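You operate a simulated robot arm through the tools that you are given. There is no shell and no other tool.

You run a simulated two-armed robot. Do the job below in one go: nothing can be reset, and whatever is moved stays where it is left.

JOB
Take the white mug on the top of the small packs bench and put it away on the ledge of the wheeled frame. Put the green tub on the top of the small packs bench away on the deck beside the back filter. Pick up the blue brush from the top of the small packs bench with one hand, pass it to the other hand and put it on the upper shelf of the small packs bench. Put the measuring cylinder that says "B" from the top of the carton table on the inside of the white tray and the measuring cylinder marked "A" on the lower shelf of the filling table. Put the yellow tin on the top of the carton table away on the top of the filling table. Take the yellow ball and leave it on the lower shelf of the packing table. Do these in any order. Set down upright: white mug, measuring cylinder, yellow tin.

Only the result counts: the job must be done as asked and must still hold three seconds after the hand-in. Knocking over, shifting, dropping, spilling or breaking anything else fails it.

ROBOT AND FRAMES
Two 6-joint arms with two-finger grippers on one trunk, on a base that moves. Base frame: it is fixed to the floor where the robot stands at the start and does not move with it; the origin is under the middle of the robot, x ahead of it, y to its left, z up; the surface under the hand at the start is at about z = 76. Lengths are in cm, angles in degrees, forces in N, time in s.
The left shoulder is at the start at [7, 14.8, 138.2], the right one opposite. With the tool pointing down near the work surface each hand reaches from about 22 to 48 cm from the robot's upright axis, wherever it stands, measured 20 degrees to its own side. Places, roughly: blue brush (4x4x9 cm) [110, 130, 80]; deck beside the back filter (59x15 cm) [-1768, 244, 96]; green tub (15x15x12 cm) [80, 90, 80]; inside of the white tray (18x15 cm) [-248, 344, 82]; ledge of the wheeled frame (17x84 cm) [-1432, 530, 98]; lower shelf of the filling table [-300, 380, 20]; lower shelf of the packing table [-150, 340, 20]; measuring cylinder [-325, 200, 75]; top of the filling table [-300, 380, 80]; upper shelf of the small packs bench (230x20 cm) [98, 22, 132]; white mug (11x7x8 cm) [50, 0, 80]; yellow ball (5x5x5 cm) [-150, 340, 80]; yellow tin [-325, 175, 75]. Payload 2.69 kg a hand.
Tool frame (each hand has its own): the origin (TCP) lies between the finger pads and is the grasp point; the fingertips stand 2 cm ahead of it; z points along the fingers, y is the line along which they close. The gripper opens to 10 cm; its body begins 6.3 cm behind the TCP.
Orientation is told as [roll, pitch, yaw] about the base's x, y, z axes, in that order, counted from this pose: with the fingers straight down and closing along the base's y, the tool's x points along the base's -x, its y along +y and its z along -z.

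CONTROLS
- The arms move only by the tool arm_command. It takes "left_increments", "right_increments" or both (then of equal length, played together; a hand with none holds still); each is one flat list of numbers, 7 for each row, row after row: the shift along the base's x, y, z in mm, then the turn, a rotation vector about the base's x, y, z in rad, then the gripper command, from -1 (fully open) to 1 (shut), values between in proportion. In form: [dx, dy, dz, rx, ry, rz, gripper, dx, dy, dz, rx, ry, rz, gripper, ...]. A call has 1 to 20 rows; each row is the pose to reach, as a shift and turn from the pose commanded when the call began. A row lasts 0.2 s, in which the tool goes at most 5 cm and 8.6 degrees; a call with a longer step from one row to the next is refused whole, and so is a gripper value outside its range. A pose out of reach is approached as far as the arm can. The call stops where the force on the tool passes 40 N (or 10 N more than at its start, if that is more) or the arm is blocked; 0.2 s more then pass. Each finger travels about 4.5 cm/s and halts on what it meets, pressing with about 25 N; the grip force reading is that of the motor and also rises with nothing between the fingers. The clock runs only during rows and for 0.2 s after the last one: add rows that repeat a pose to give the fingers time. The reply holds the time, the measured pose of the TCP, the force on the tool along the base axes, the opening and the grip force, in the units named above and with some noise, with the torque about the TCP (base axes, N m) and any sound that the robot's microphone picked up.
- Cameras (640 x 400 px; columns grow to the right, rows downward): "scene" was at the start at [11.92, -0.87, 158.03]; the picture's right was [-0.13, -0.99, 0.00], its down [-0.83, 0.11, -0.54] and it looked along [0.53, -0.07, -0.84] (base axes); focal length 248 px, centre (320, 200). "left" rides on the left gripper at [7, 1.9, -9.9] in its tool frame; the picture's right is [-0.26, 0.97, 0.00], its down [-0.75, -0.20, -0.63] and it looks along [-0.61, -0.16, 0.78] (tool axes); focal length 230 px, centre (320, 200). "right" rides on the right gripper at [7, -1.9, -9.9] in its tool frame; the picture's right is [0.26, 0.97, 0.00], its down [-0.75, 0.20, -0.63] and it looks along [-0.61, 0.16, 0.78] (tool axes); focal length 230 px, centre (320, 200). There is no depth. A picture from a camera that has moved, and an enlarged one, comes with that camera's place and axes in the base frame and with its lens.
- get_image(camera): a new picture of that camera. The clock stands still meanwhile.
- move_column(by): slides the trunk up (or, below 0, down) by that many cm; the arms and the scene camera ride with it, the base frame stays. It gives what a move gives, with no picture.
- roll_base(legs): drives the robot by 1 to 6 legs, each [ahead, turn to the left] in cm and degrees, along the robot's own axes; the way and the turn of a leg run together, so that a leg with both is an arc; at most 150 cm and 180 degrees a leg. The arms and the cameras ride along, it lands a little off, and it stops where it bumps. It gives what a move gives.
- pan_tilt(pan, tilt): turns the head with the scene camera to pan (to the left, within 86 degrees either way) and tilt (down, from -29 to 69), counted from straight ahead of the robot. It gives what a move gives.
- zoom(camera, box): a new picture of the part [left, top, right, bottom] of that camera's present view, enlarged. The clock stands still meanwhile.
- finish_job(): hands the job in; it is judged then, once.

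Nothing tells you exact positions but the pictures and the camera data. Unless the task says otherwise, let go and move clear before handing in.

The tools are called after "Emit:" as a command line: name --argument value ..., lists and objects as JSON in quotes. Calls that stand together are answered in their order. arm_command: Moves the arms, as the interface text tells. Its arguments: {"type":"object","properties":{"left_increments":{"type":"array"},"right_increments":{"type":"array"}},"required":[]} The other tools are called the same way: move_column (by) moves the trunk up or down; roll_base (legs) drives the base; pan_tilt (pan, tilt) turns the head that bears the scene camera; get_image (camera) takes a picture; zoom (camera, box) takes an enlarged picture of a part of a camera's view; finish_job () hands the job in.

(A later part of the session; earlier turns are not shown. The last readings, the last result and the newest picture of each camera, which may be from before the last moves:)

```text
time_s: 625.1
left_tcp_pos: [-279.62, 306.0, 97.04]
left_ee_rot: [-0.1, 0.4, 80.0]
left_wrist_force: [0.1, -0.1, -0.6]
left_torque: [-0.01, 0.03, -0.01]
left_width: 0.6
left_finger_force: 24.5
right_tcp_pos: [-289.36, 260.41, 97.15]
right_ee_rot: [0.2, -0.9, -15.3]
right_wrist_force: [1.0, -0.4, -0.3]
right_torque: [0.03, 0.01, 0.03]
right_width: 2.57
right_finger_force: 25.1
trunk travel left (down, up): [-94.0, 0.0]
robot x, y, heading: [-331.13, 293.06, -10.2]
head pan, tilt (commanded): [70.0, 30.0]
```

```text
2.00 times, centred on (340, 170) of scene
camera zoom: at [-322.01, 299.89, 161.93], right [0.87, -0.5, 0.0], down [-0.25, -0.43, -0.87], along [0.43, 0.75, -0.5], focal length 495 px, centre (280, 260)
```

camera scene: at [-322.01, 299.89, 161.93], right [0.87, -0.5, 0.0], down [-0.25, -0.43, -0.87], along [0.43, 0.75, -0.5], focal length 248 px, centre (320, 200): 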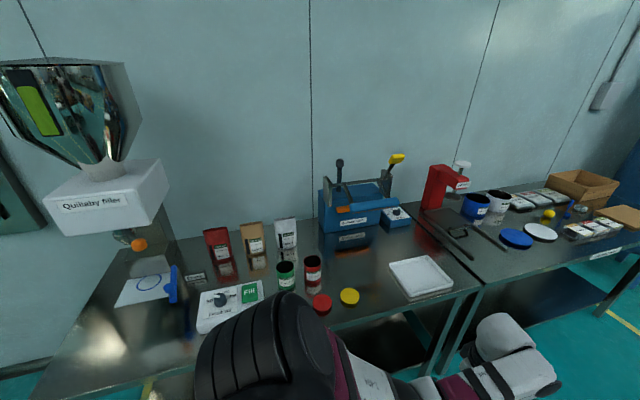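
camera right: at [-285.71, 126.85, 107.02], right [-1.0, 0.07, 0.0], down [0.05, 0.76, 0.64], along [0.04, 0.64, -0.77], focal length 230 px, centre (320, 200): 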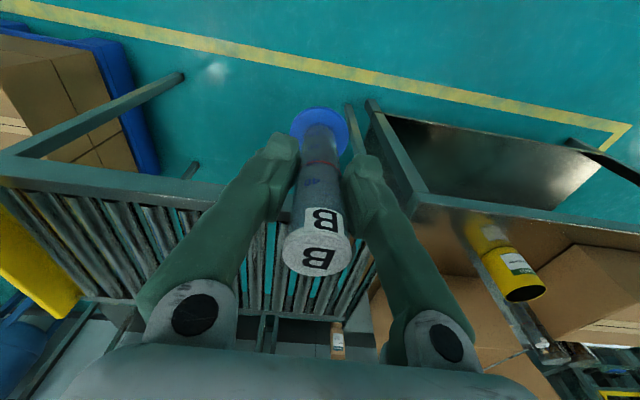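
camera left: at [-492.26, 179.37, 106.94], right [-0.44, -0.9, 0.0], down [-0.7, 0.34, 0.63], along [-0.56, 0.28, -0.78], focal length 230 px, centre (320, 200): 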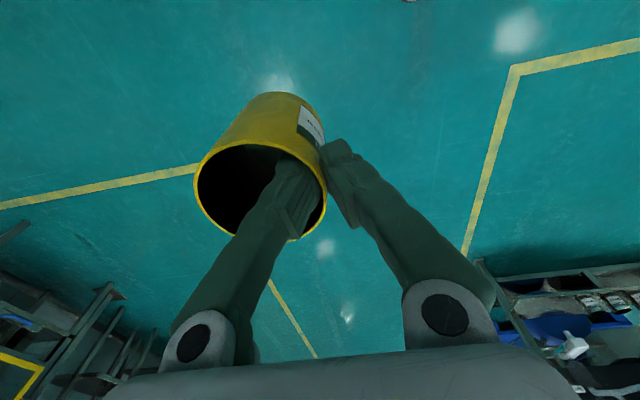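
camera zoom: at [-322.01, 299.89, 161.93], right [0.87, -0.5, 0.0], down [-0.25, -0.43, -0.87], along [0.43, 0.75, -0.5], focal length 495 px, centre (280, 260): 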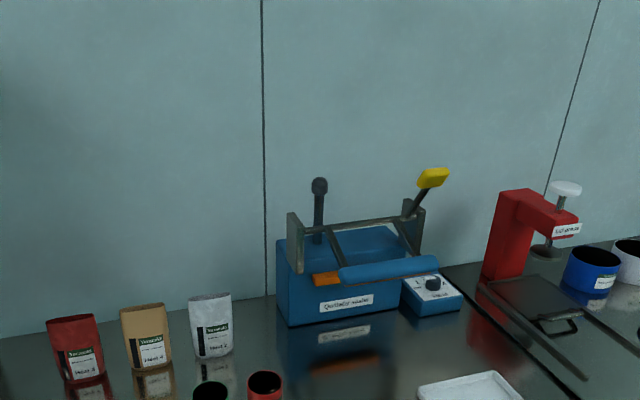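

The filling table has clear space between the yellow lid and the white tray for the tin, and the tray is empty for B. Moving into place for B first.

Emit:
roll_base --legs '[[0, -4.4], [50, 0], [0, 90]]'

Emit:
pan_tilt --pan -10 --tilt 42

Emit:
get_image --camera "scene"

Emit:
get_image --camera "right"

```text
time_s: 632.3
left_tcp_pos: [-289.58, 332.97, 97.01]
left_ee_rot: [-0.2, 0.4, 163.8]
left_wrist_force: [-0.2, 0.4, -0.1]
left_torque: [-0.02, -0.01, 0.0]
left_width: 0.6
left_finger_force: 25.2
right_tcp_pos: [-245.38, 318.56, 97.21]
right_ee_rot: [0.2, -0.9, 68.5]
right_wrist_force: [0.1, 1.2, -0.7]
right_torque: [0.01, 0.0, 0.01]
right_width: 2.57
right_finger_force: 24.7
trunk travel left (down, up): [-94.0, 0.0]
robot x, y, heading: [-281.78, 280.46, 73.4]
head pan, tilt (commanded): [70.0, 30.0]
```

```text
time_s: 633.9
left_tcp_pos: [-289.68, 333.08, 97.02]
left_ee_rot: [-0.1, 0.4, 163.8]
left_wrist_force: [0.1, 0.8, 0.0]
left_torque: [-0.02, 0.0, -0.01]
left_width: 0.61
left_finger_force: 25.3
right_tcp_pos: [-245.3, 318.53, 97.09]
right_ee_rot: [0.0, -0.9, 68.6]
right_wrist_force: [0.7, 0.7, -1.4]
right_torque: [-0.02, -0.01, 0.0]
right_width: 2.55
right_finger_force: 25.0
trunk travel left (down, up): [-94.0, 0.0]
robot x, y, heading: [-282.11, 280.21, 73.7]
head pan, tilt (commanded): [-10.0, 42.0]
```

```text
taken
camera scene: at [-277.08, 292.55, 160.1], right [0.9, -0.44, 0.0], down [-0.29, -0.6, -0.74], along [0.33, 0.67, -0.67], focal length 248 px, centre (320, 200)
```

scene: 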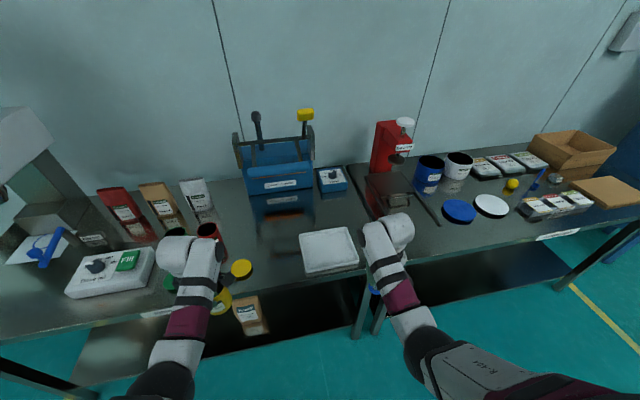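

```text
taken
camera right: at [-246.15, 311.2, 107.01], right [-0.99, 0.11, 0.0], down [0.09, 0.76, 0.64], along [0.07, 0.64, -0.77], focal length 230 px, centre (320, 200)
```

right: 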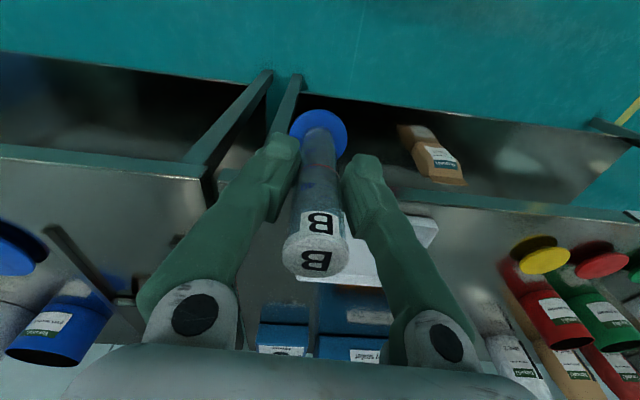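

Emit:
arm_command --right_increments '[-24, 7, 0, 0, 0, 0, 1, -48, 14, 0, 0, 0, 0, 1, -72, 21, 0, 0, 0, 0, 1, -95, 28, 0, 0, 0, 0, 1]'

Emit:
roll_base --legs '[[22.5, 0]]'

Emit:
get_image --camera "right"

Emit:
get_image --camera "scene"

```text
time_s: 634.9
left_tcp_pos: [-289.7, 333.27, 96.95]
left_ee_rot: [-0.2, 0.4, 163.8]
left_wrist_force: [0.2, 0.5, -0.7]
left_torque: [-0.03, 0.01, 0.0]
left_width: 0.63
left_finger_force: 25.0
right_tcp_pos: [-255.06, 321.38, 97.26]
right_ee_rot: [0.1, -0.9, 68.6]
right_wrist_force: [-0.8, 0.2, -1.2]
right_torque: [0.0, 0.02, 0.02]
right_width: 2.54
right_finger_force: 24.6
trunk travel left (down, up): [-94.0, 0.0]
robot x, y, heading: [-282.23, 280.15, 73.7]
head pan, tilt (commanded): [-10.0, 42.0]
```

```text
time_s: 636.6
left_tcp_pos: [-283.57, 354.3, 97.4]
left_ee_rot: [-0.3, 0.3, 163.9]
left_wrist_force: [-0.1, -1.1, -0.3]
left_torque: [-0.01, 0.01, 0.0]
left_width: 0.6
left_finger_force: 24.5
right_tcp_pos: [-248.86, 342.62, 97.45]
right_ee_rot: [0.2, -1.1, 68.6]
right_wrist_force: [-0.8, -0.8, -1.0]
right_torque: [0.0, 0.0, -0.02]
right_width: 2.53
right_finger_force: 24.5
trunk travel left (down, up): [-94.0, 0.0]
robot x, y, heading: [-276.06, 302.03, 73.7]
head pan, tilt (commanded): [-10.0, 42.0]
```

```text
taken
camera right: at [-249.65, 335.24, 107.15], right [-0.99, 0.11, 0.0], down [0.08, 0.76, 0.65], along [0.07, 0.64, -0.76], focal length 230 px, centre (320, 200)
```

right: 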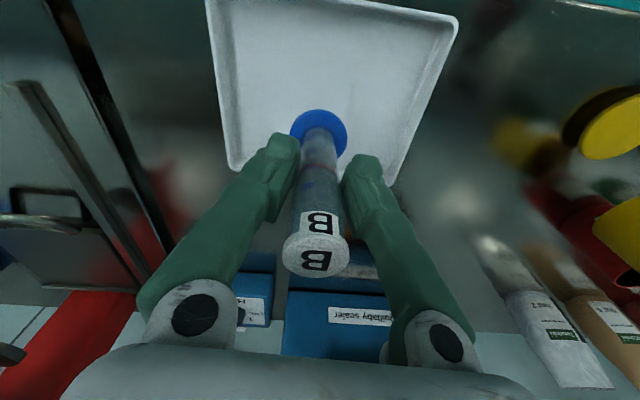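

```text
taken
camera scene: at [-271.01, 313.56, 160.16], right [0.9, -0.44, 0.0], down [-0.29, -0.6, -0.75], along [0.33, 0.67, -0.67], focal length 248 px, centre (320, 200)
```

scene: 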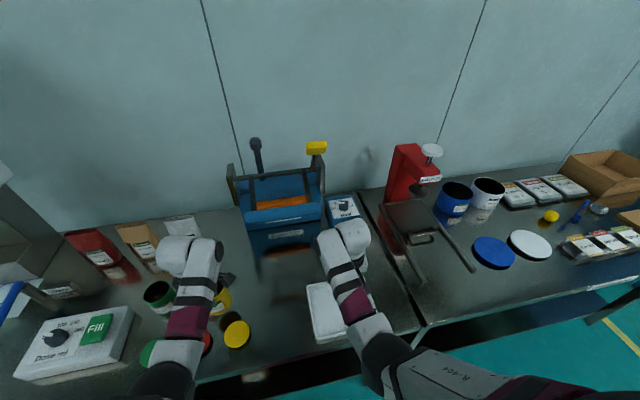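

B is centred over the tray. Lowering it in.

Emit:
arm_command --right_increments '[0, 0, -25, 0, 0, 0, 1, 0, 0, -50, 0, 0, 0, 1, 0, 0, -65, 0, 0, 0, 1, 0, 0, -70, 0, 0, 0, 1]'

Emit:
get_image --camera "right"

Emit:
zoom --camera "scene" --box '[260, 220, 400, 360]'

```text
time_s: 637.6
left_tcp_pos: [-283.46, 354.66, 97.06]
left_ee_rot: [0.0, 0.5, 163.9]
left_wrist_force: [0.5, 0.3, -1.5]
left_torque: [-0.03, 0.01, 0.05]
left_width: 0.58
left_finger_force: 24.8
right_tcp_pos: [-249.08, 343.01, 90.07]
right_ee_rot: [0.3, -0.9, 68.6]
right_wrist_force: [-0.4, -0.5, -1.5]
right_torque: [0.0, -0.04, -0.04]
right_width: 2.56
right_finger_force: 24.6
trunk travel left (down, up): [-94.0, 0.0]
robot x, y, heading: [-275.62, 301.64, 73.8]
head pan, tilt (commanded): [-10.0, 42.0]
```

```text
taken
camera right: at [-249.81, 335.74, 99.89], right [-0.99, 0.11, 0.0], down [0.09, 0.76, 0.64], along [0.07, 0.64, -0.77], focal length 230 px, centre (320, 200)
```

right: 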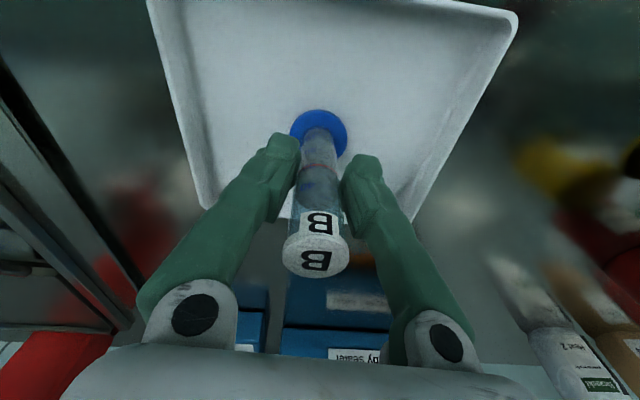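

```text
2.86 times, centred on (330, 290) of scene
camera zoom: at [-270.82, 314.3, 160.09], right [0.9, -0.44, 0.0], down [-0.29, -0.6, -0.74], along [0.33, 0.67, -0.67], focal length 707 px, centre (291, -57)
```

zoom: 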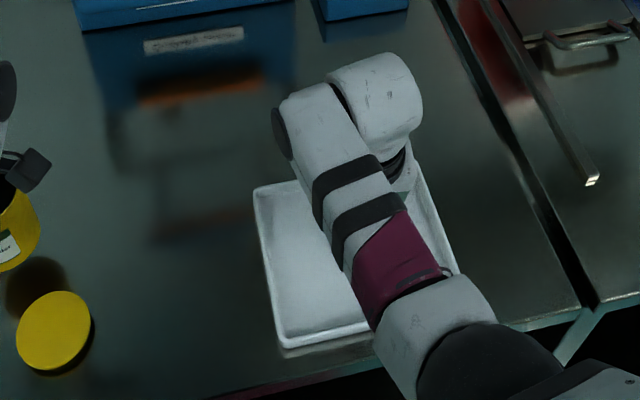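

Emit:
arm_command --right_increments '[0, 0, -4, 0, 0, 0, 1, 0, 0, -7, 0, 0, 0, 1, 0, 0, -10, 0, 0, 0, 1]'

Emit:
get_image --camera "right"

```text
time_s: 638.4
left_tcp_pos: [-283.74, 354.6, 97.32]
left_ee_rot: [-0.2, 0.5, 163.9]
left_wrist_force: [0.6, 0.4, -1.6]
left_torque: [-0.07, 0.0, -0.03]
left_width: 0.61
left_finger_force: 24.5
right_tcp_pos: [-249.12, 342.92, 89.52]
right_ee_rot: [0.1, -1.4, 68.7]
right_wrist_force: [-0.9, 1.7, 22.6]
right_torque: [0.23, -0.08, -0.1]
right_width: 2.54
right_finger_force: 25.4
trunk travel left (down, up): [-94.0, 0.0]
robot x, y, heading: [-275.8, 301.6, 74.0]
head pan, tilt (commanded): [-10.0, 42.0]
```

```text
taken
camera right: at [-249.9, 335.57, 99.22], right [-0.99, 0.11, 0.0], down [0.08, 0.76, 0.65], along [0.07, 0.64, -0.76], focal length 230 px, centre (320, 200)
```

right: 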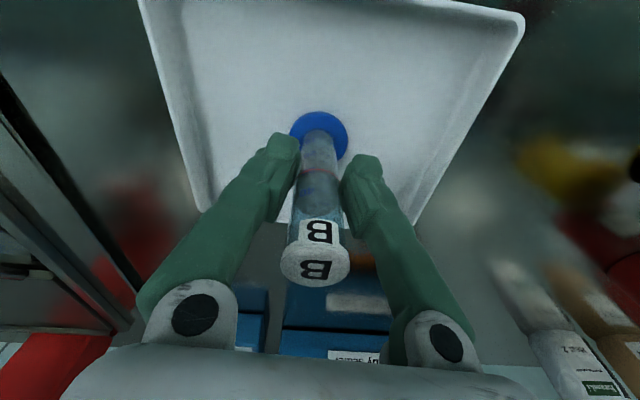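

Contact felt at tray height. Easing up a few millimetres, opening and lifting away.

Emit:
arm_command --right_increments '[0, 0, 5, 0, 0, 0, 1, 0, 0, 5, 0, 0, 0, 0.6, 0, 0, 5, 0, 0, 0, 0.2, 0, 0, 5, 0, 0, 0, 0, 0, 0, 5, 0, 0, 0, 0]'

Emit:
get_image --camera "right"

```text
time_s: 639.6
left_tcp_pos: [-283.54, 354.69, 97.05]
left_ee_rot: [-0.2, 0.4, 163.8]
left_wrist_force: [-0.5, 0.6, 0.3]
left_torque: [0.0, 0.03, 0.0]
left_width: 0.59
left_finger_force: 24.9
right_tcp_pos: [-248.88, 343.01, 89.73]
right_ee_rot: [0.2, -0.9, 68.6]
right_wrist_force: [-0.3, 0.3, -0.1]
right_torque: [0.0, -0.01, 0.02]
right_width: 4.98
right_finger_force: 0.0
trunk travel left (down, up): [-94.0, 0.0]
robot x, y, heading: [-275.99, 301.56, 74.1]
head pan, tilt (commanded): [-10.0, 42.0]
```

```text
taken
camera right: at [-249.73, 335.69, 99.54], right [-0.99, 0.11, 0.0], down [0.09, 0.76, 0.64], along [0.07, 0.64, -0.77], focal length 230 px, centre (320, 200)
```

right: 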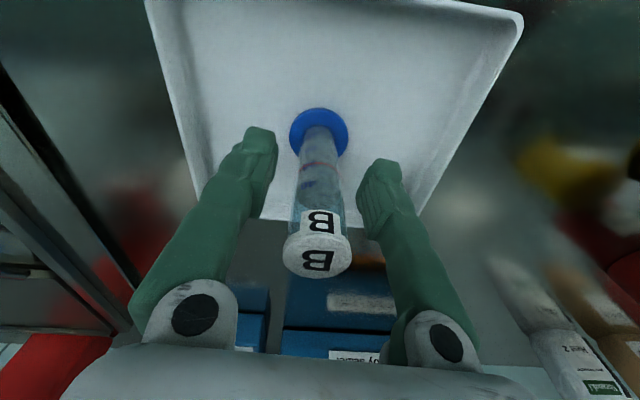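

B stands in the tray. I lift the right hand out and aside, then bring the tin over the gap left of the tray.

Emit:
arm_command --right_increments '[0, 0, 30, 0, 0, 0, 0, 0, 0, 60, 0, 0, 0, 0, 0, 0, 80, 0, 0, 0, 0, 25, -7, 80, 0, 0, 0, 0, 60, -17, 80, 0, 0, 0, 0, 100, -28, 80, 0, 0, 0, 0]'

Emit:
arm_command --left_increments '[40, -13, 0, 0, 0, 0, 1, 80, -26, 0, 0, 0, 0, 1, 120, -39, 0, 0, 0, 0, 1, 150, -50, 0, 0, 0, 0, 1]'

Emit:
get_image --camera "left"

Emit:
get_image --camera "scene"

```text
time_s: 641.0
left_tcp_pos: [-283.37, 354.64, 97.07]
left_ee_rot: [0.0, 0.4, 164.0]
left_wrist_force: [1.2, -0.7, -1.2]
left_torque: [-0.03, 0.02, 0.03]
left_width: 0.61
left_finger_force: 25.0
right_tcp_pos: [-238.78, 339.96, 97.72]
right_ee_rot: [0.3, -0.8, 68.6]
right_wrist_force: [0.3, 0.0, 0.4]
right_torque: [0.04, 0.03, -0.04]
right_width: 5.01
right_finger_force: 0.0
trunk travel left (down, up): [-94.0, 0.0]
robot x, y, heading: [-276.09, 301.76, 74.3]
head pan, tilt (commanded): [-10.0, 42.0]
```

```text
time_s: 642.2
left_tcp_pos: [-272.59, 352.06, 96.72]
left_ee_rot: [-0.9, -3.3, 166.7]
left_wrist_force: [0.4, -0.1, -0.2]
left_torque: [-0.04, 0.04, 0.01]
left_width: 0.61
left_finger_force: 24.6
right_tcp_pos: [-238.73, 339.92, 97.67]
right_ee_rot: [0.2, -0.9, 68.6]
right_wrist_force: [-0.3, -0.6, 0.4]
right_torque: [0.01, -0.01, 0.0]
right_width: 5.02
right_finger_force: 0.0
trunk travel left (down, up): [-94.0, 0.0]
robot x, y, heading: [-275.6, 301.78, 73.9]
head pan, tilt (commanded): [-10.0, 42.0]
stopped in row 4 (left hand): the arm was blocked; the commanded pose is now the measured one
```

```text
taken
camera left: at [-265.82, 348.27, 106.08], right [-0.48, -0.88, 0.0], down [-0.65, 0.35, 0.67], along [-0.59, 0.32, -0.74], focal length 230 px, centre (320, 200)
```

left: 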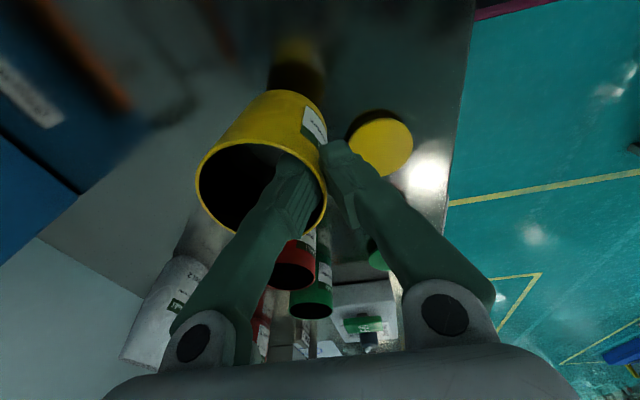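

```text
taken
camera scene: at [-270.79, 314.18, 160.1], right [0.9, -0.44, 0.0], down [-0.29, -0.6, -0.74], along [0.33, 0.67, -0.67], focal length 248 px, centre (320, 200)
```

scene: 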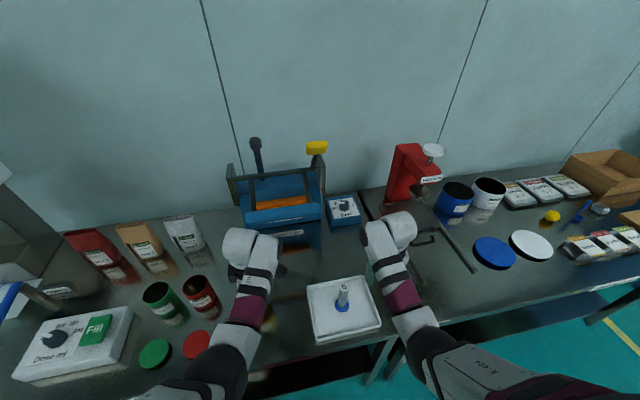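

Emit:
roll_base --legs '[[0, -4]]'

Emit:
get_image --camera "left"

Emit:
zoom --camera "scene" --box '[180, 200, 400, 370]'

```text
time_s: 643.0
left_tcp_pos: [-269.62, 351.82, 96.6]
left_ee_rot: [-0.8, -2.9, 162.8]
left_wrist_force: [-0.4, -0.6, -0.4]
left_torque: [-0.05, 0.01, 0.0]
left_width: 0.57
left_finger_force: 25.0
right_tcp_pos: [-236.75, 337.65, 97.8]
right_ee_rot: [0.1, -0.9, 64.9]
right_wrist_force: [-0.5, 0.4, -0.9]
right_torque: [0.0, -0.06, -0.02]
right_width: 5.02
right_finger_force: 0.1
trunk travel left (down, up): [-94.0, 0.0]
robot x, y, heading: [-276.12, 301.64, 70.3]
head pan, tilt (commanded): [-10.0, 42.0]
```

```text
taken
camera left: at [-263.11, 347.56, 105.98], right [-0.53, -0.85, 0.0], down [-0.63, 0.39, 0.67], along [-0.57, 0.36, -0.74], focal length 230 px, centre (320, 200)
```

left: 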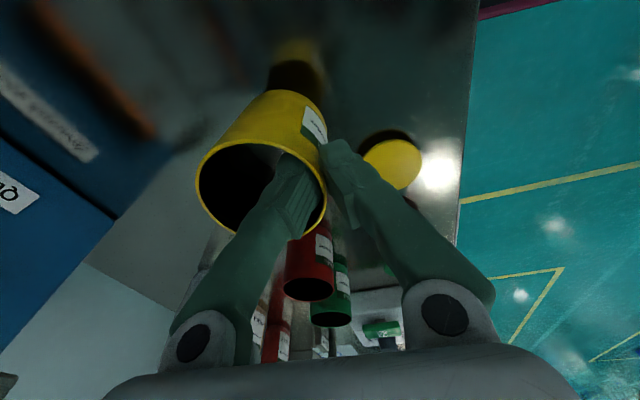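

```text
2.35 times, centred on (290, 285) of scene
camera zoom: at [-270.44, 314.02, 160.1], right [0.87, -0.5, 0.0], down [-0.33, -0.58, -0.74], along [0.37, 0.64, -0.67], focal length 582 px, centre (391, 0)
```

zoom: 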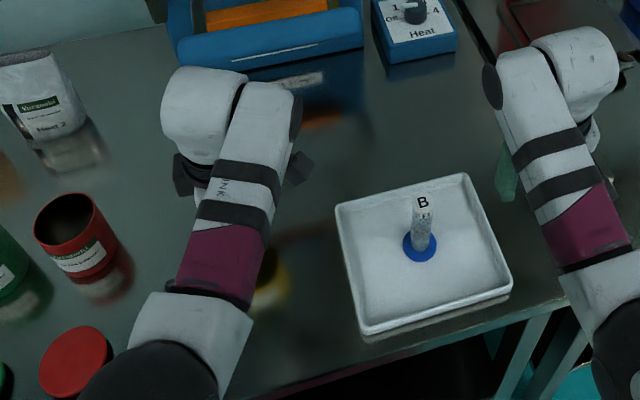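

Emit:
arm_command --left_increments '[0, 0, -20, -0.007, -0.024, 0, 1, 0, 0, -45, -0.015, -0.048, 0, 1, 0, 0, -60, -0.015, -0.048, 0, 1]'

Emit:
get_image --camera "left"

Emit:
zoom --camera "scene" --box '[180, 200, 400, 370]'

```text
time_s: 643.8
left_tcp_pos: [-269.28, 351.57, 91.01]
left_ee_rot: [-1.4, -0.4, 162.9]
left_wrist_force: [-1.5, 3.1, 12.4]
left_torque: [0.3, 0.07, 0.05]
left_width: 0.6
left_finger_force: 24.9
right_tcp_pos: [-236.65, 337.28, 97.96]
right_ee_rot: [0.2, -1.1, 65.0]
right_wrist_force: [-0.1, -0.2, 0.5]
right_torque: [0.02, 0.03, -0.02]
right_width: 5.01
right_finger_force: 0.0
trunk travel left (down, up): [-94.0, 0.0]
robot x, y, heading: [-275.92, 302.18, 70.1]
head pan, tilt (commanded): [-10.0, 42.0]
```

```text
taken
camera left: at [-263.34, 347.43, 100.66], right [-0.53, -0.85, -0.02], down [-0.66, 0.4, 0.64], along [-0.53, 0.35, -0.77], focal length 230 px, centre (320, 200)
```

left: 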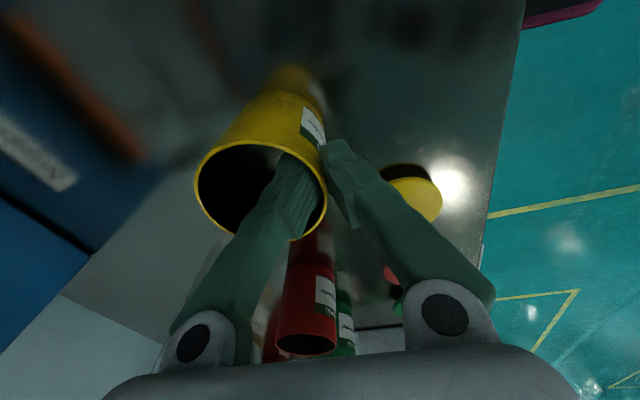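

```text
2.35 times, centred on (290, 285) of scene
camera zoom: at [-270.21, 313.32, 160.18], right [0.87, -0.5, 0.0], down [-0.33, -0.58, -0.75], along [0.37, 0.65, -0.67], focal length 582 px, centre (391, 0)
```

zoom: 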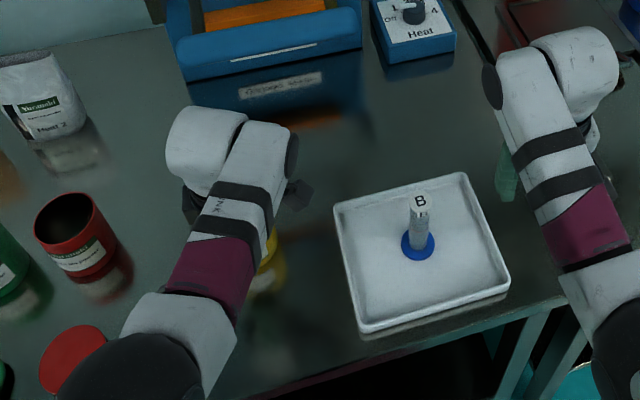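

Emit:
arm_command --left_increments '[0, 0, 2, 0, 0, 0, 0.9, 0, 0, 2, 0, 0, 0, 0.7, 0, 0, 2, 0, 0, 0, 0.5, 0, 0, 2, 0, 0, 0, 0.4, 0, 0, 2, 0, 0, 0, 0.4]'

Emit:
get_image --camera "left"

```text
time_s: 645.0
left_tcp_pos: [-269.23, 351.68, 90.86]
left_ee_rot: [-0.8, -0.2, 162.8]
left_wrist_force: [-0.4, -0.1, 0.4]
left_torque: [0.02, 0.0, -0.02]
left_width: 3.0
left_finger_force: 0.1
right_tcp_pos: [-236.37, 337.42, 97.81]
right_ee_rot: [0.1, -0.9, 65.1]
right_wrist_force: [-0.2, -0.5, 0.1]
right_torque: [-0.02, 0.02, -0.03]
right_width: 5.02
right_finger_force: 0.1
trunk travel left (down, up): [-94.0, 0.0]
robot x, y, heading: [-276.0, 302.01, 70.1]
head pan, tilt (commanded): [-10.0, 42.0]
```

```text
taken
camera left: at [-263.24, 347.59, 100.63], right [-0.53, -0.85, -0.01], down [-0.66, 0.4, 0.64], along [-0.53, 0.35, -0.77], focal length 230 px, centre (320, 200)
```

left: 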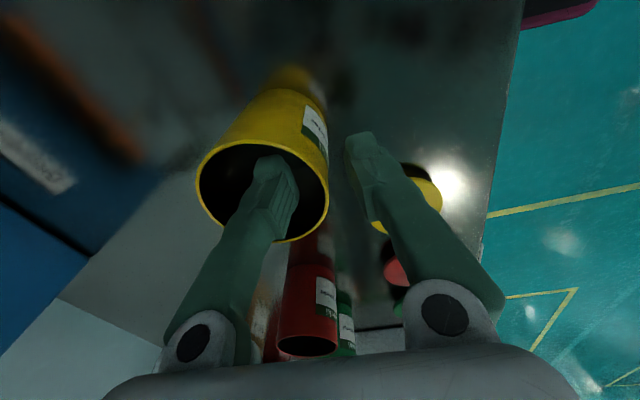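

Emit:
arm_command --left_increments '[0, 0, 15, 0, 0, 0, 0.4, 0, 0, 30, 0, 0, 0, 0.4, 0, 0, 45, 0, 0, 0, 0.4, 0, 0, 56, 0, 0, 0, 0.4]'

Emit:
get_image --camera "left"

Emit:
zoom --camera "scene" --box '[180, 200, 400, 370]'

```text
time_s: 646.0
left_tcp_pos: [-269.16, 351.67, 96.54]
left_ee_rot: [-0.8, -0.3, 162.8]
left_wrist_force: [0.4, -0.4, -0.1]
left_torque: [-0.01, 0.01, 0.05]
left_width: 3.01
left_finger_force: 0.1
right_tcp_pos: [-236.51, 337.49, 97.82]
right_ee_rot: [0.1, -0.9, 65.1]
right_wrist_force: [-0.1, 0.4, 0.0]
right_torque: [-0.02, -0.01, 0.02]
right_width: 5.01
right_finger_force: 0.0
trunk travel left (down, up): [-94.0, 0.0]
robot x, y, heading: [-275.94, 301.88, 70.3]
head pan, tilt (commanded): [-10.0, 42.0]
```

```text
taken
camera left: at [-263.2, 347.58, 106.22], right [-0.53, -0.85, -0.01], down [-0.66, 0.4, 0.64], along [-0.53, 0.35, -0.77], focal length 230 px, centre (320, 200)
```

left: 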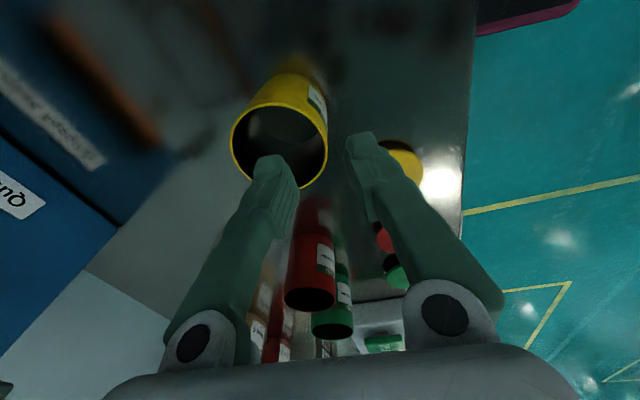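

```text
2.35 times, centred on (290, 285) of scene
camera zoom: at [-270.04, 313.8, 160.1], right [0.87, -0.5, 0.0], down [-0.33, -0.58, -0.74], along [0.37, 0.64, -0.67], focal length 582 px, centre (391, 0)
```

zoom: 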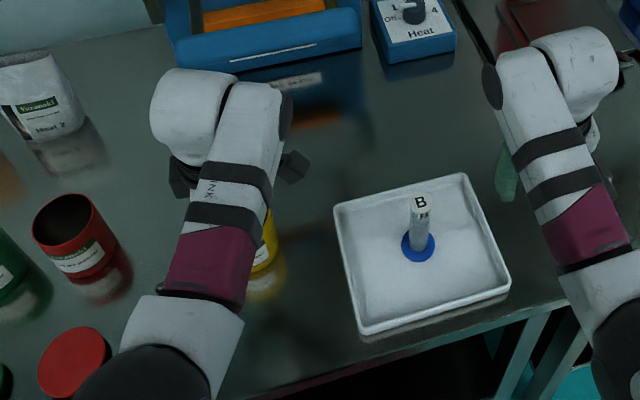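

Tin stands on the filling table. Backing away carefully.

Emit:
roll_base --legs '[[-3, 0], [-4, 0], [-18, 0]]'

Emit:
pan_tilt --pan 0 --tilt 40

Emit:
get_image --camera "scene"

Emit:
zoom --camera "scene" --box '[200, 120, 440, 280]'

```text
time_s: 648.4
left_tcp_pos: [-277.28, 329.37, 96.18]
left_ee_rot: [-0.4, -0.2, 162.9]
left_wrist_force: [-0.1, 0.1, 0.9]
left_torque: [0.02, -0.05, -0.02]
left_width: 3.01
left_finger_force: 0.1
right_tcp_pos: [-244.6, 315.38, 97.6]
right_ee_rot: [0.1, -0.5, 65.1]
right_wrist_force: [0.2, 0.8, 0.8]
right_torque: [0.0, -0.03, -0.01]
right_width: 4.99
right_finger_force: 0.0
trunk travel left (down, up): [-94.0, 0.0]
robot x, y, heading: [-284.31, 278.93, 70.2]
head pan, tilt (commanded): [-10.0, 42.0]
```

```text
time_s: 649.1
left_tcp_pos: [-277.55, 328.71, 96.53]
left_ee_rot: [-0.8, -0.3, 162.9]
left_wrist_force: [0.6, 0.2, -0.5]
left_torque: [-0.01, -0.02, 0.03]
left_width: 2.99
left_finger_force: 0.0
right_tcp_pos: [-244.85, 314.7, 97.74]
right_ee_rot: [0.1, -1.0, 65.1]
right_wrist_force: [-0.5, -0.1, 0.8]
right_torque: [0.0, -0.03, 0.0]
right_width: 5.01
right_finger_force: 0.1
trunk travel left (down, up): [-94.0, 0.0]
robot x, y, heading: [-284.11, 278.75, 70.5]
head pan, tilt (commanded): [0.0, 40.0]
```

```text
taken
camera scene: at [-279.52, 291.87, 160.37], right [0.94, -0.34, 0.0], down [-0.22, -0.61, -0.76], along [0.26, 0.72, -0.64], focal length 248 px, centre (320, 200)
```

scene: 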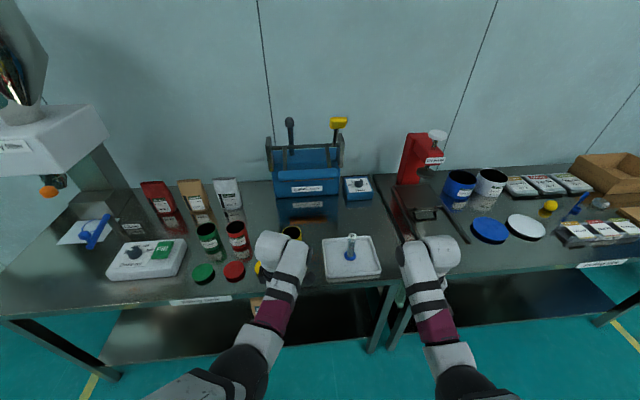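

```text
2.50 times, centred on (320, 200) of scene
camera zoom: at [-279.52, 291.87, 160.37], right [0.94, -0.34, 0.0], down [-0.22, -0.61, -0.76], along [0.26, 0.72, -0.64], focal length 619 px, centre (320, 200)
```

zoom: 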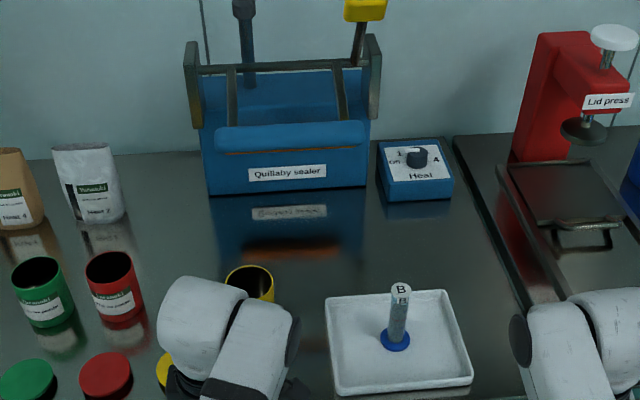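

Emit:
arm_command --left_increments '[-5, 1, 0, 0, 0, -0.145, -1, -10, 3, 0, 0, 0, -0.29, -1, -20, 6, 0, 0, 0, -0.435, -1, -30, 9, 0, 0, 0, -0.58, -1, -40, 12, 0, 0, 0, -0.725, -1, -50, 15, 0, 0, 0, -0.87, -1, -60, 18, 0, 0, 0, -1.015, -1, -70, 21, 0, 0, 0, -1.16, -1, -80, 24, 0, 0, 0, -1.305, -1, -85, 26, 0, 0, 0, -1.45, -1, -90, 28, 0, 0, 0, -1.59, -1]'

Emit:
roll_base --legs '[[0, -175]]'

Emit:
pan_tilt --pan 0 --tilt 40

Emit:
get_image --camera "scene"

Emit:
zoom --camera "scene" --box '[200, 100, 440, 260]'

```text
time_s: 651.5
left_tcp_pos: [-286.57, 331.38, 96.62]
left_ee_rot: [-0.8, -0.3, 71.7]
left_wrist_force: [-0.4, 0.5, -0.1]
left_torque: [0.02, -0.01, -0.02]
left_width: 10.01
left_finger_force: 0.1
right_tcp_pos: [-244.89, 314.5, 97.89]
right_ee_rot: [0.2, -1.1, 65.2]
right_wrist_force: [-0.4, -0.3, 0.6]
right_torque: [0.03, 0.02, 0.0]
right_width: 5.0
right_finger_force: 0.1
trunk travel left (down, up): [-94.0, 0.0]
robot x, y, heading: [-284.0, 278.54, 70.4]
head pan, tilt (commanded): [0.0, 40.0]
```

```text
time_s: 659.1
left_tcp_pos: [-278.22, 226.68, 96.63]
left_ee_rot: [-0.9, -0.3, -104.4]
left_wrist_force: [-0.3, 0.0, -0.6]
left_torque: [-0.02, 0.03, -0.02]
left_width: 10.01
left_finger_force: 0.0
right_tcp_pos: [-320.79, 240.67, 97.81]
right_ee_rot: [0.1, -1.0, -111.1]
right_wrist_force: [0.2, 0.1, -0.7]
right_torque: [-0.01, 0.02, 0.01]
right_width: 4.98
right_finger_force: 0.0
trunk travel left (down, up): [-94.0, 0.0]
robot x, y, heading: [-284.15, 278.86, -106.0]
head pan, tilt (commanded): [0.0, 40.0]
```

```text
time_s: 659.7
left_tcp_pos: [-278.28, 226.59, 96.51]
left_ee_rot: [-0.8, -0.3, -104.4]
left_wrist_force: [-0.9, -0.2, 0.4]
left_torque: [0.0, -0.02, 0.0]
left_width: 9.98
left_finger_force: 0.0
right_tcp_pos: [-320.94, 240.65, 97.78]
right_ee_rot: [0.2, -1.2, -111.2]
right_wrist_force: [-0.3, 0.0, -0.5]
right_torque: [-0.01, 0.0, 0.01]
right_width: 5.0
right_finger_force: 0.1
trunk travel left (down, up): [-94.0, 0.0]
robot x, y, heading: [-284.1, 278.84, -105.8]
head pan, tilt (commanded): [0.0, 40.0]
```

```text
taken
camera scene: at [-287.83, 265.86, 160.39], right [-0.96, 0.27, 0.0], down [0.18, 0.62, -0.77], along [-0.21, -0.74, -0.64], focal length 248 px, centre (320, 200)
```

scene: 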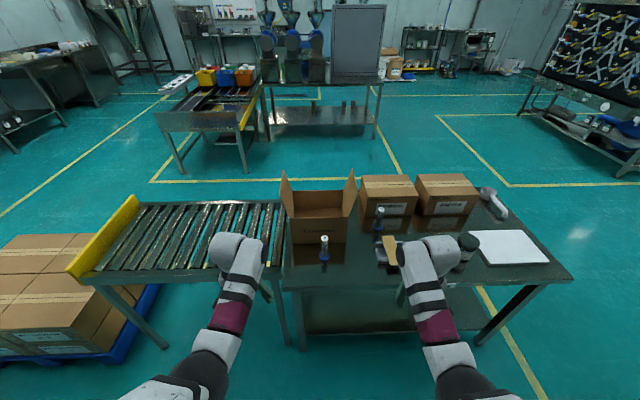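

```text
2.50 times, centred on (320, 180) of scene
camera zoom: at [-287.83, 265.86, 160.39], right [-0.96, 0.27, 0.0], down [0.18, 0.62, -0.77], along [-0.21, -0.74, -0.64], focal length 619 px, centre (320, 250)
```

zoom: 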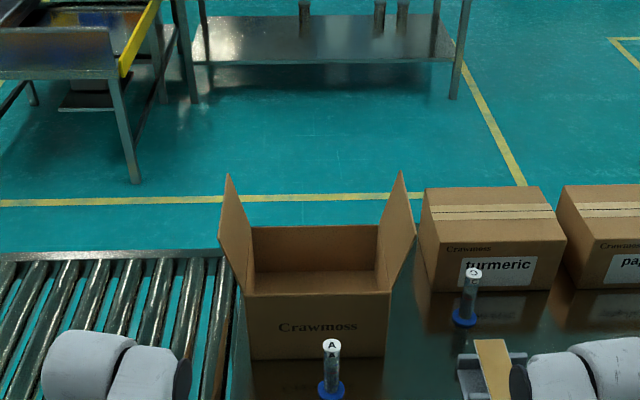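

Cylinder A is right there on this side of the open box at about [-307.3, 203.6]. Lining up the right hand over it.

Emit:
roll_base --legs '[[0, 13.3]]'

Emit:
arm_command --right_increments '[25, -1, 0, 0, 0, 0, -0.2, 50, -2, 0, 0, 0, 0, -0.2]'

Emit:
roll_base --legs '[[27, 0]]'

Emit:
get_image --camera "right"

Emit:
get_image --camera "scene"

```text
time_s: 661.0
left_tcp_pos: [-266.4, 229.51, 96.67]
left_ee_rot: [-0.8, -0.3, -91.1]
left_wrist_force: [0.0, -0.2, -0.1]
left_torque: [-0.01, -0.06, 0.02]
left_width: 9.99
left_finger_force: 0.0
right_tcp_pos: [-311.3, 233.12, 97.8]
right_ee_rot: [0.3, -1.0, -97.8]
right_wrist_force: [-0.4, 0.7, -0.1]
right_torque: [-0.01, -0.02, -0.01]
right_width: 4.98
right_finger_force: 0.0
trunk travel left (down, up): [-94.0, 0.0]
robot x, y, heading: [-284.31, 278.98, -92.4]
head pan, tilt (commanded): [0.0, 40.0]
```

```text
time_s: 661.6
left_tcp_pos: [-266.2, 229.41, 96.48]
left_ee_rot: [-0.9, -0.2, -91.0]
left_wrist_force: [0.8, -0.8, 0.6]
left_torque: [-0.01, 0.01, 0.01]
left_width: 9.97
left_finger_force: 0.1
right_tcp_pos: [-306.17, 233.07, 97.99]
right_ee_rot: [0.2, -1.1, -97.8]
right_wrist_force: [-0.6, -0.7, 0.1]
right_torque: [0.01, 0.03, 0.01]
right_width: 6.03
right_finger_force: 0.1
trunk travel left (down, up): [-94.0, 0.0]
robot x, y, heading: [-283.77, 278.62, -92.4]
head pan, tilt (commanded): [0.0, 40.0]
```

```text
time_s: 663.5
left_tcp_pos: [-267.25, 202.31, 96.78]
left_ee_rot: [-0.9, -0.3, -90.6]
left_wrist_force: [0.1, -0.2, 0.6]
left_torque: [-0.02, -0.03, 0.02]
left_width: 9.99
left_finger_force: 0.0
right_tcp_pos: [-307.06, 205.8, 97.92]
right_ee_rot: [0.2, -1.2, -97.4]
right_wrist_force: [-0.1, -0.5, 0.6]
right_torque: [0.01, 0.0, 0.01]
right_width: 5.98
right_finger_force: 0.1
trunk travel left (down, up): [-94.0, 0.0]
robot x, y, heading: [-285.54, 251.19, -92.2]
head pan, tilt (commanded): [0.0, 40.0]
```

```text
taken
camera right: at [-308.01, 213.11, 107.82], right [0.99, 0.13, 0.0], down [0.1, -0.76, 0.65], along [0.08, -0.64, -0.76], focal length 230 px, centre (320, 200)
```

right: 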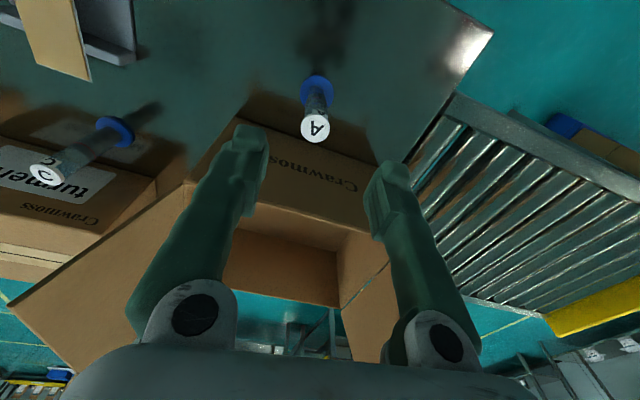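

```text
taken
camera scene: at [-285.77, 238.33, 160.43], right [-1.0, 0.04, 0.0], down [0.02, 0.64, -0.77], along [-0.03, -0.77, -0.64], focal length 248 px, centre (320, 200)
```

scene: 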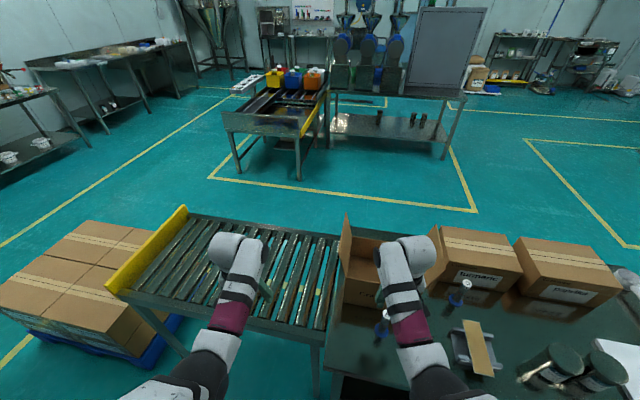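

Emit:
roll_base --legs '[[2.5, 0]]'

Emit:
arm_command --right_increments '[-3, 7, 0, 0, 0, 0, -0.2, -3, 7, -40, 0, 0, 0, -0.2, -3, 7, -75, 0, 0, 0, -0.2, -3, 7, -75, 0, 0, 0, -0.2]'

Emit:
get_image --camera "right"

```text
time_s: 664.3
left_tcp_pos: [-267.27, 200.11, 96.84]
left_ee_rot: [-0.9, -0.6, -90.7]
left_wrist_force: [0.7, 0.2, -0.3]
left_torque: [-0.06, 0.0, 0.0]
left_width: 10.01
left_finger_force: 0.2
right_tcp_pos: [-307.21, 203.45, 98.26]
right_ee_rot: [0.2, -1.3, -97.4]
right_wrist_force: [0.4, -0.1, 0.1]
right_torque: [-0.03, 0.01, 0.02]
right_width: 6.03
right_finger_force: 0.0
trunk travel left (down, up): [-94.0, 0.0]
robot x, y, heading: [-285.41, 249.18, -92.1]
head pan, tilt (commanded): [0.0, 40.0]
```

```text
time_s: 665.3
left_tcp_pos: [-267.29, 199.57, 96.63]
left_ee_rot: [-0.9, -0.2, -90.6]
left_wrist_force: [0.2, 0.3, -0.3]
left_torque: [0.05, -0.02, -0.01]
left_width: 9.99
left_finger_force: 0.0
right_tcp_pos: [-307.32, 203.84, 90.34]
right_ee_rot: [0.2, -0.9, -97.4]
right_wrist_force: [0.6, 0.5, 0.8]
right_torque: [0.05, 0.02, -0.03]
right_width: 5.98
right_finger_force: 0.1
trunk travel left (down, up): [-94.0, 0.0]
robot x, y, heading: [-285.82, 249.31, -92.4]
head pan, tilt (commanded): [0.0, 40.0]
```

```text
taken
camera right: at [-308.24, 211.1, 100.11], right [0.99, 0.13, 0.0], down [0.1, -0.76, 0.64], along [0.08, -0.64, -0.77], focal length 230 px, centre (320, 200)
```

right: 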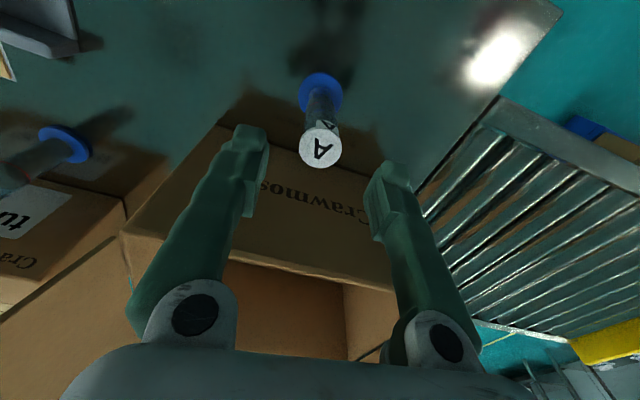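

Emit:
arm_command --right_increments '[0, 2, -25, 0, 0, 0, -0.2, 0, 2, -50, 0, 0, 0, -0.2, 0, 2, -79, 0, 0, 0, -0.2, 0, 2, -79, 0, 0, 0, 0.4, 0, 2, -79, 0, 0, 0, 1, 0, 2, -79, 0, 0, 0, 1, 0, 2, -79, 0, 0, 0, 1, 0, 2, -79, 0, 0, 0, 1]'

Emit:
get_image --camera "right"

Emit:
arm_command --right_increments '[0, 0, 30, 0, 0, 0, 1, 0, 0, 70, 0, 0, 0, 1, 0, 0, 110, 0, 0, 0, 1, 0, 0, 150, 0, 0, 0, 1]'

Emit:
get_image --camera "right"

```text
time_s: 667.1
left_tcp_pos: [-267.38, 199.7, 96.46]
left_ee_rot: [-0.9, -0.3, -90.5]
left_wrist_force: [0.6, 0.8, -0.4]
left_torque: [0.0, 0.0, -0.01]
left_width: 10.03
left_finger_force: 0.1
right_tcp_pos: [-307.41, 204.08, 82.62]
right_ee_rot: [0.2, -1.1, -97.4]
right_wrist_force: [0.2, -0.4, 0.3]
right_torque: [0.01, -0.01, -0.02]
right_width: 2.55
right_finger_force: 25.0
trunk travel left (down, up): [-94.0, 0.0]
robot x, y, heading: [-285.44, 248.95, -92.3]
head pan, tilt (commanded): [0.0, 40.0]
```

```text
taken
camera right: at [-308.33, 211.34, 92.35], right [0.99, 0.13, 0.0], down [0.1, -0.76, 0.64], along [0.08, -0.64, -0.76], focal length 230 px, centre (320, 200)
```

right: 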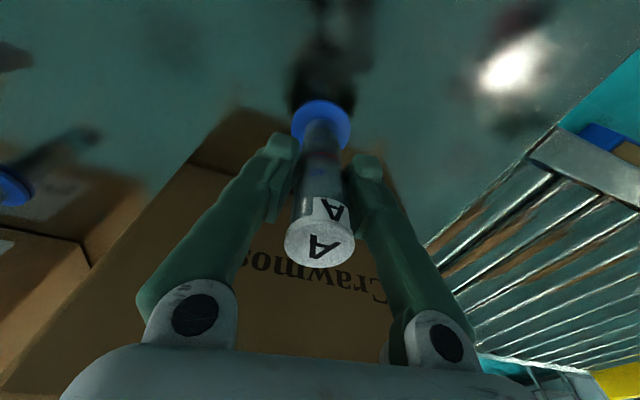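

```text
time_s: 668.1
left_tcp_pos: [-267.32, 199.72, 96.57]
left_ee_rot: [-0.9, -0.4, -90.6]
left_wrist_force: [0.0, -0.3, -0.4]
left_torque: [-0.02, 0.0, 0.01]
left_width: 9.98
left_finger_force: 0.2
right_tcp_pos: [-307.51, 203.84, 97.81]
right_ee_rot: [0.2, -1.2, -97.3]
right_wrist_force: [-0.7, 0.2, -1.0]
right_torque: [-0.03, 0.05, 0.02]
right_width: 2.53
right_finger_force: 25.1
trunk travel left (down, up): [-94.0, 0.0]
robot x, y, heading: [-285.58, 248.86, -92.1]
head pan, tilt (commanded): [0.0, 40.0]
```

```text
taken
camera right: at [-308.48, 211.12, 107.55], right [0.99, 0.13, 0.0], down [0.1, -0.76, 0.64], along [0.08, -0.64, -0.76], focal length 230 px, centre (320, 200)
```

right: 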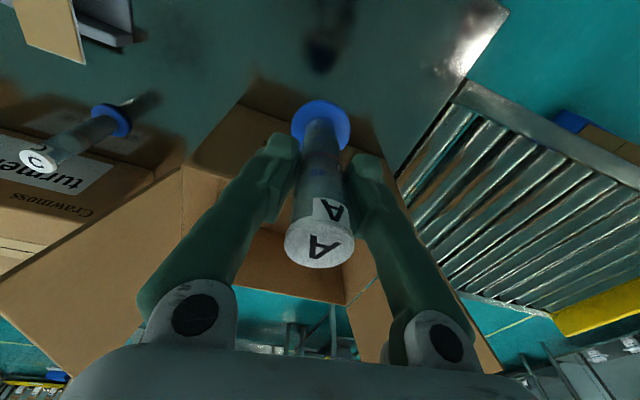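

A is held. I back into the aisle and go to the left part of the filling table, whose lower shelf is free there.

Emit:
roll_base --legs '[[-25, 0], [0, -102], [78, 0], [0, -90]]'

Emit:
pan_tilt --pan 0 --tilt 45

Emit:
get_image --camera "scene"

Emit:
get_image --camera "right"

```text
time_s: 682.0
left_tcp_pos: [-368.29, 346.35, 96.55]
left_ee_rot: [-0.9, -0.3, 75.9]
left_wrist_force: [-0.6, -1.0, -0.5]
left_torque: [0.02, -0.02, -0.01]
left_width: 10.02
left_finger_force: 0.0
right_tcp_pos: [-330.14, 333.11, 97.68]
right_ee_rot: [0.2, -1.1, 69.2]
right_wrist_force: [-0.3, -0.2, -1.4]
right_torque: [0.03, -0.03, -0.02]
right_width: 2.5
right_finger_force: 24.8
trunk travel left (down, up): [-94.0, 0.0]
robot x, y, heading: [-362.0, 294.01, 74.4]
head pan, tilt (commanded): [0.0, 40.0]
```

```text
time_s: 682.6
left_tcp_pos: [-368.43, 346.43, 96.56]
left_ee_rot: [-0.9, -0.3, 75.9]
left_wrist_force: [-0.3, -0.4, 0.1]
left_torque: [-0.03, 0.01, -0.04]
left_width: 10.01
left_finger_force: 0.1
right_tcp_pos: [-330.13, 333.12, 97.63]
right_ee_rot: [0.1, -1.1, 69.1]
right_wrist_force: [-0.2, 0.3, -1.1]
right_torque: [0.03, -0.02, 0.02]
right_width: 2.51
right_finger_force: 25.0
trunk travel left (down, up): [-94.0, 0.0]
robot x, y, heading: [-362.19, 294.03, 74.6]
head pan, tilt (commanded): [0.0, 45.0]
```

```text
taken
camera scene: at [-358.72, 307.01, 159.67], right [0.96, -0.27, 0.0], down [-0.19, -0.68, -0.71], along [0.19, 0.68, -0.71], focal length 248 px, centre (320, 200)
```

scene: 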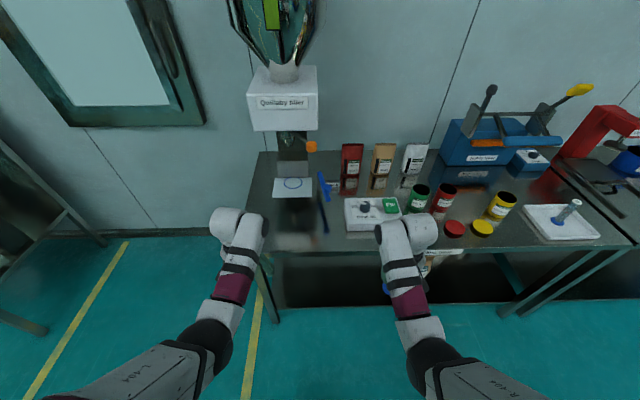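

```text
taken
camera right: at [-330.93, 325.67, 107.49], right [-0.99, 0.1, 0.0], down [0.08, 0.76, 0.64], along [0.07, 0.64, -0.76], focal length 230 px, centre (320, 200)
```

right: 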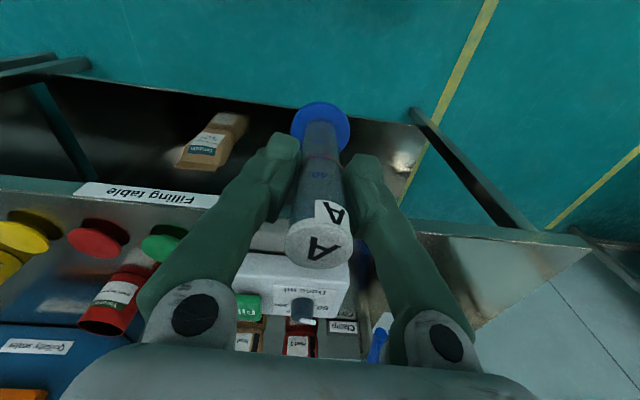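

Emit:
arm_command --left_increments '[-34, -18, -10, 0, 0, 0, 0, -67, -35, -21, 0, 0, 0, 0, -100, -53, -32, 0, 0, 0, 0, -134, -71, -43, 0, 0, 0, 0, -167, -89, -54, 0, 0, 0, 0, -201, -106, -65, 0, 0, 0, 0, -234, -124, -75, 0, 0, 0, 0, -268, -142, -86, 0, 0, 0, 0]'

Emit:
move_column --by -53

Emit:
pan_tilt --pan -15 --tilt 30

Emit:
get_image --camera "scene"

Emit:
get_image --camera "right"

```text
time_s: 684.4
left_tcp_pos: [-395.4, 332.12, 88.04]
left_ee_rot: [-0.9, -0.4, 75.9]
left_wrist_force: [0.1, -0.3, 0.0]
left_torque: [-0.02, -0.01, 0.0]
left_width: 5.0
left_finger_force: 0.0
right_tcp_pos: [-330.31, 333.04, 97.67]
right_ee_rot: [0.2, -1.1, 69.2]
right_wrist_force: [-0.3, 0.3, -1.5]
right_torque: [0.02, -0.02, 0.01]
right_width: 2.51
right_finger_force: 25.1
trunk travel left (down, up): [-94.0, 0.0]
robot x, y, heading: [-362.0, 294.29, 74.5]
head pan, tilt (commanded): [0.0, 45.0]
```

```text
refused: -53 is not a number from -40 to 40
```

```text
time_s: 685.2
left_tcp_pos: [-395.25, 332.27, 87.98]
left_ee_rot: [-0.9, -0.2, 76.0]
left_wrist_force: [-0.2, -0.2, 0.0]
left_torque: [0.04, 0.02, 0.03]
left_width: 5.0
left_finger_force: 0.1
right_tcp_pos: [-330.22, 333.15, 97.72]
right_ee_rot: [0.2, -1.1, 69.0]
right_wrist_force: [0.0, 0.2, -1.5]
right_torque: [-0.04, -0.04, 0.0]
right_width: 2.51
right_finger_force: 24.8
trunk travel left (down, up): [-94.0, 0.0]
robot x, y, heading: [-361.98, 294.1, 74.6]
head pan, tilt (commanded): [-15.0, 30.0]
```

```text
taken
camera scene: at [-356.32, 306.95, 161.92], right [0.86, -0.51, 0.0], down [-0.25, -0.43, -0.87], along [0.44, 0.75, -0.5], focal length 248 px, centre (320, 200)
```

scene: 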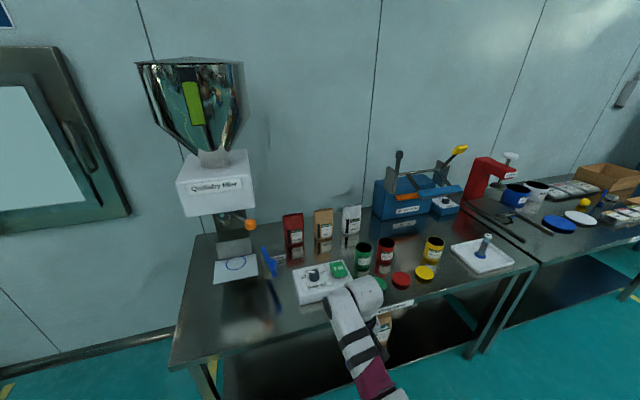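

```text
taken
camera right: at [-330.94, 325.65, 107.5], right [-0.99, 0.1, 0.0], down [0.08, 0.76, 0.64], along [0.07, 0.64, -0.76], focal length 230 px, centre (320, 200)
```

right: 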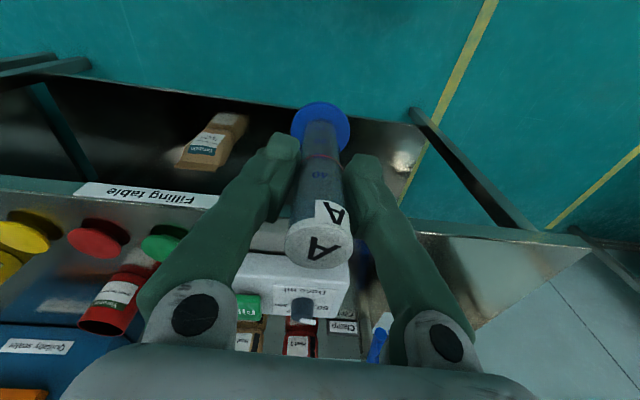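

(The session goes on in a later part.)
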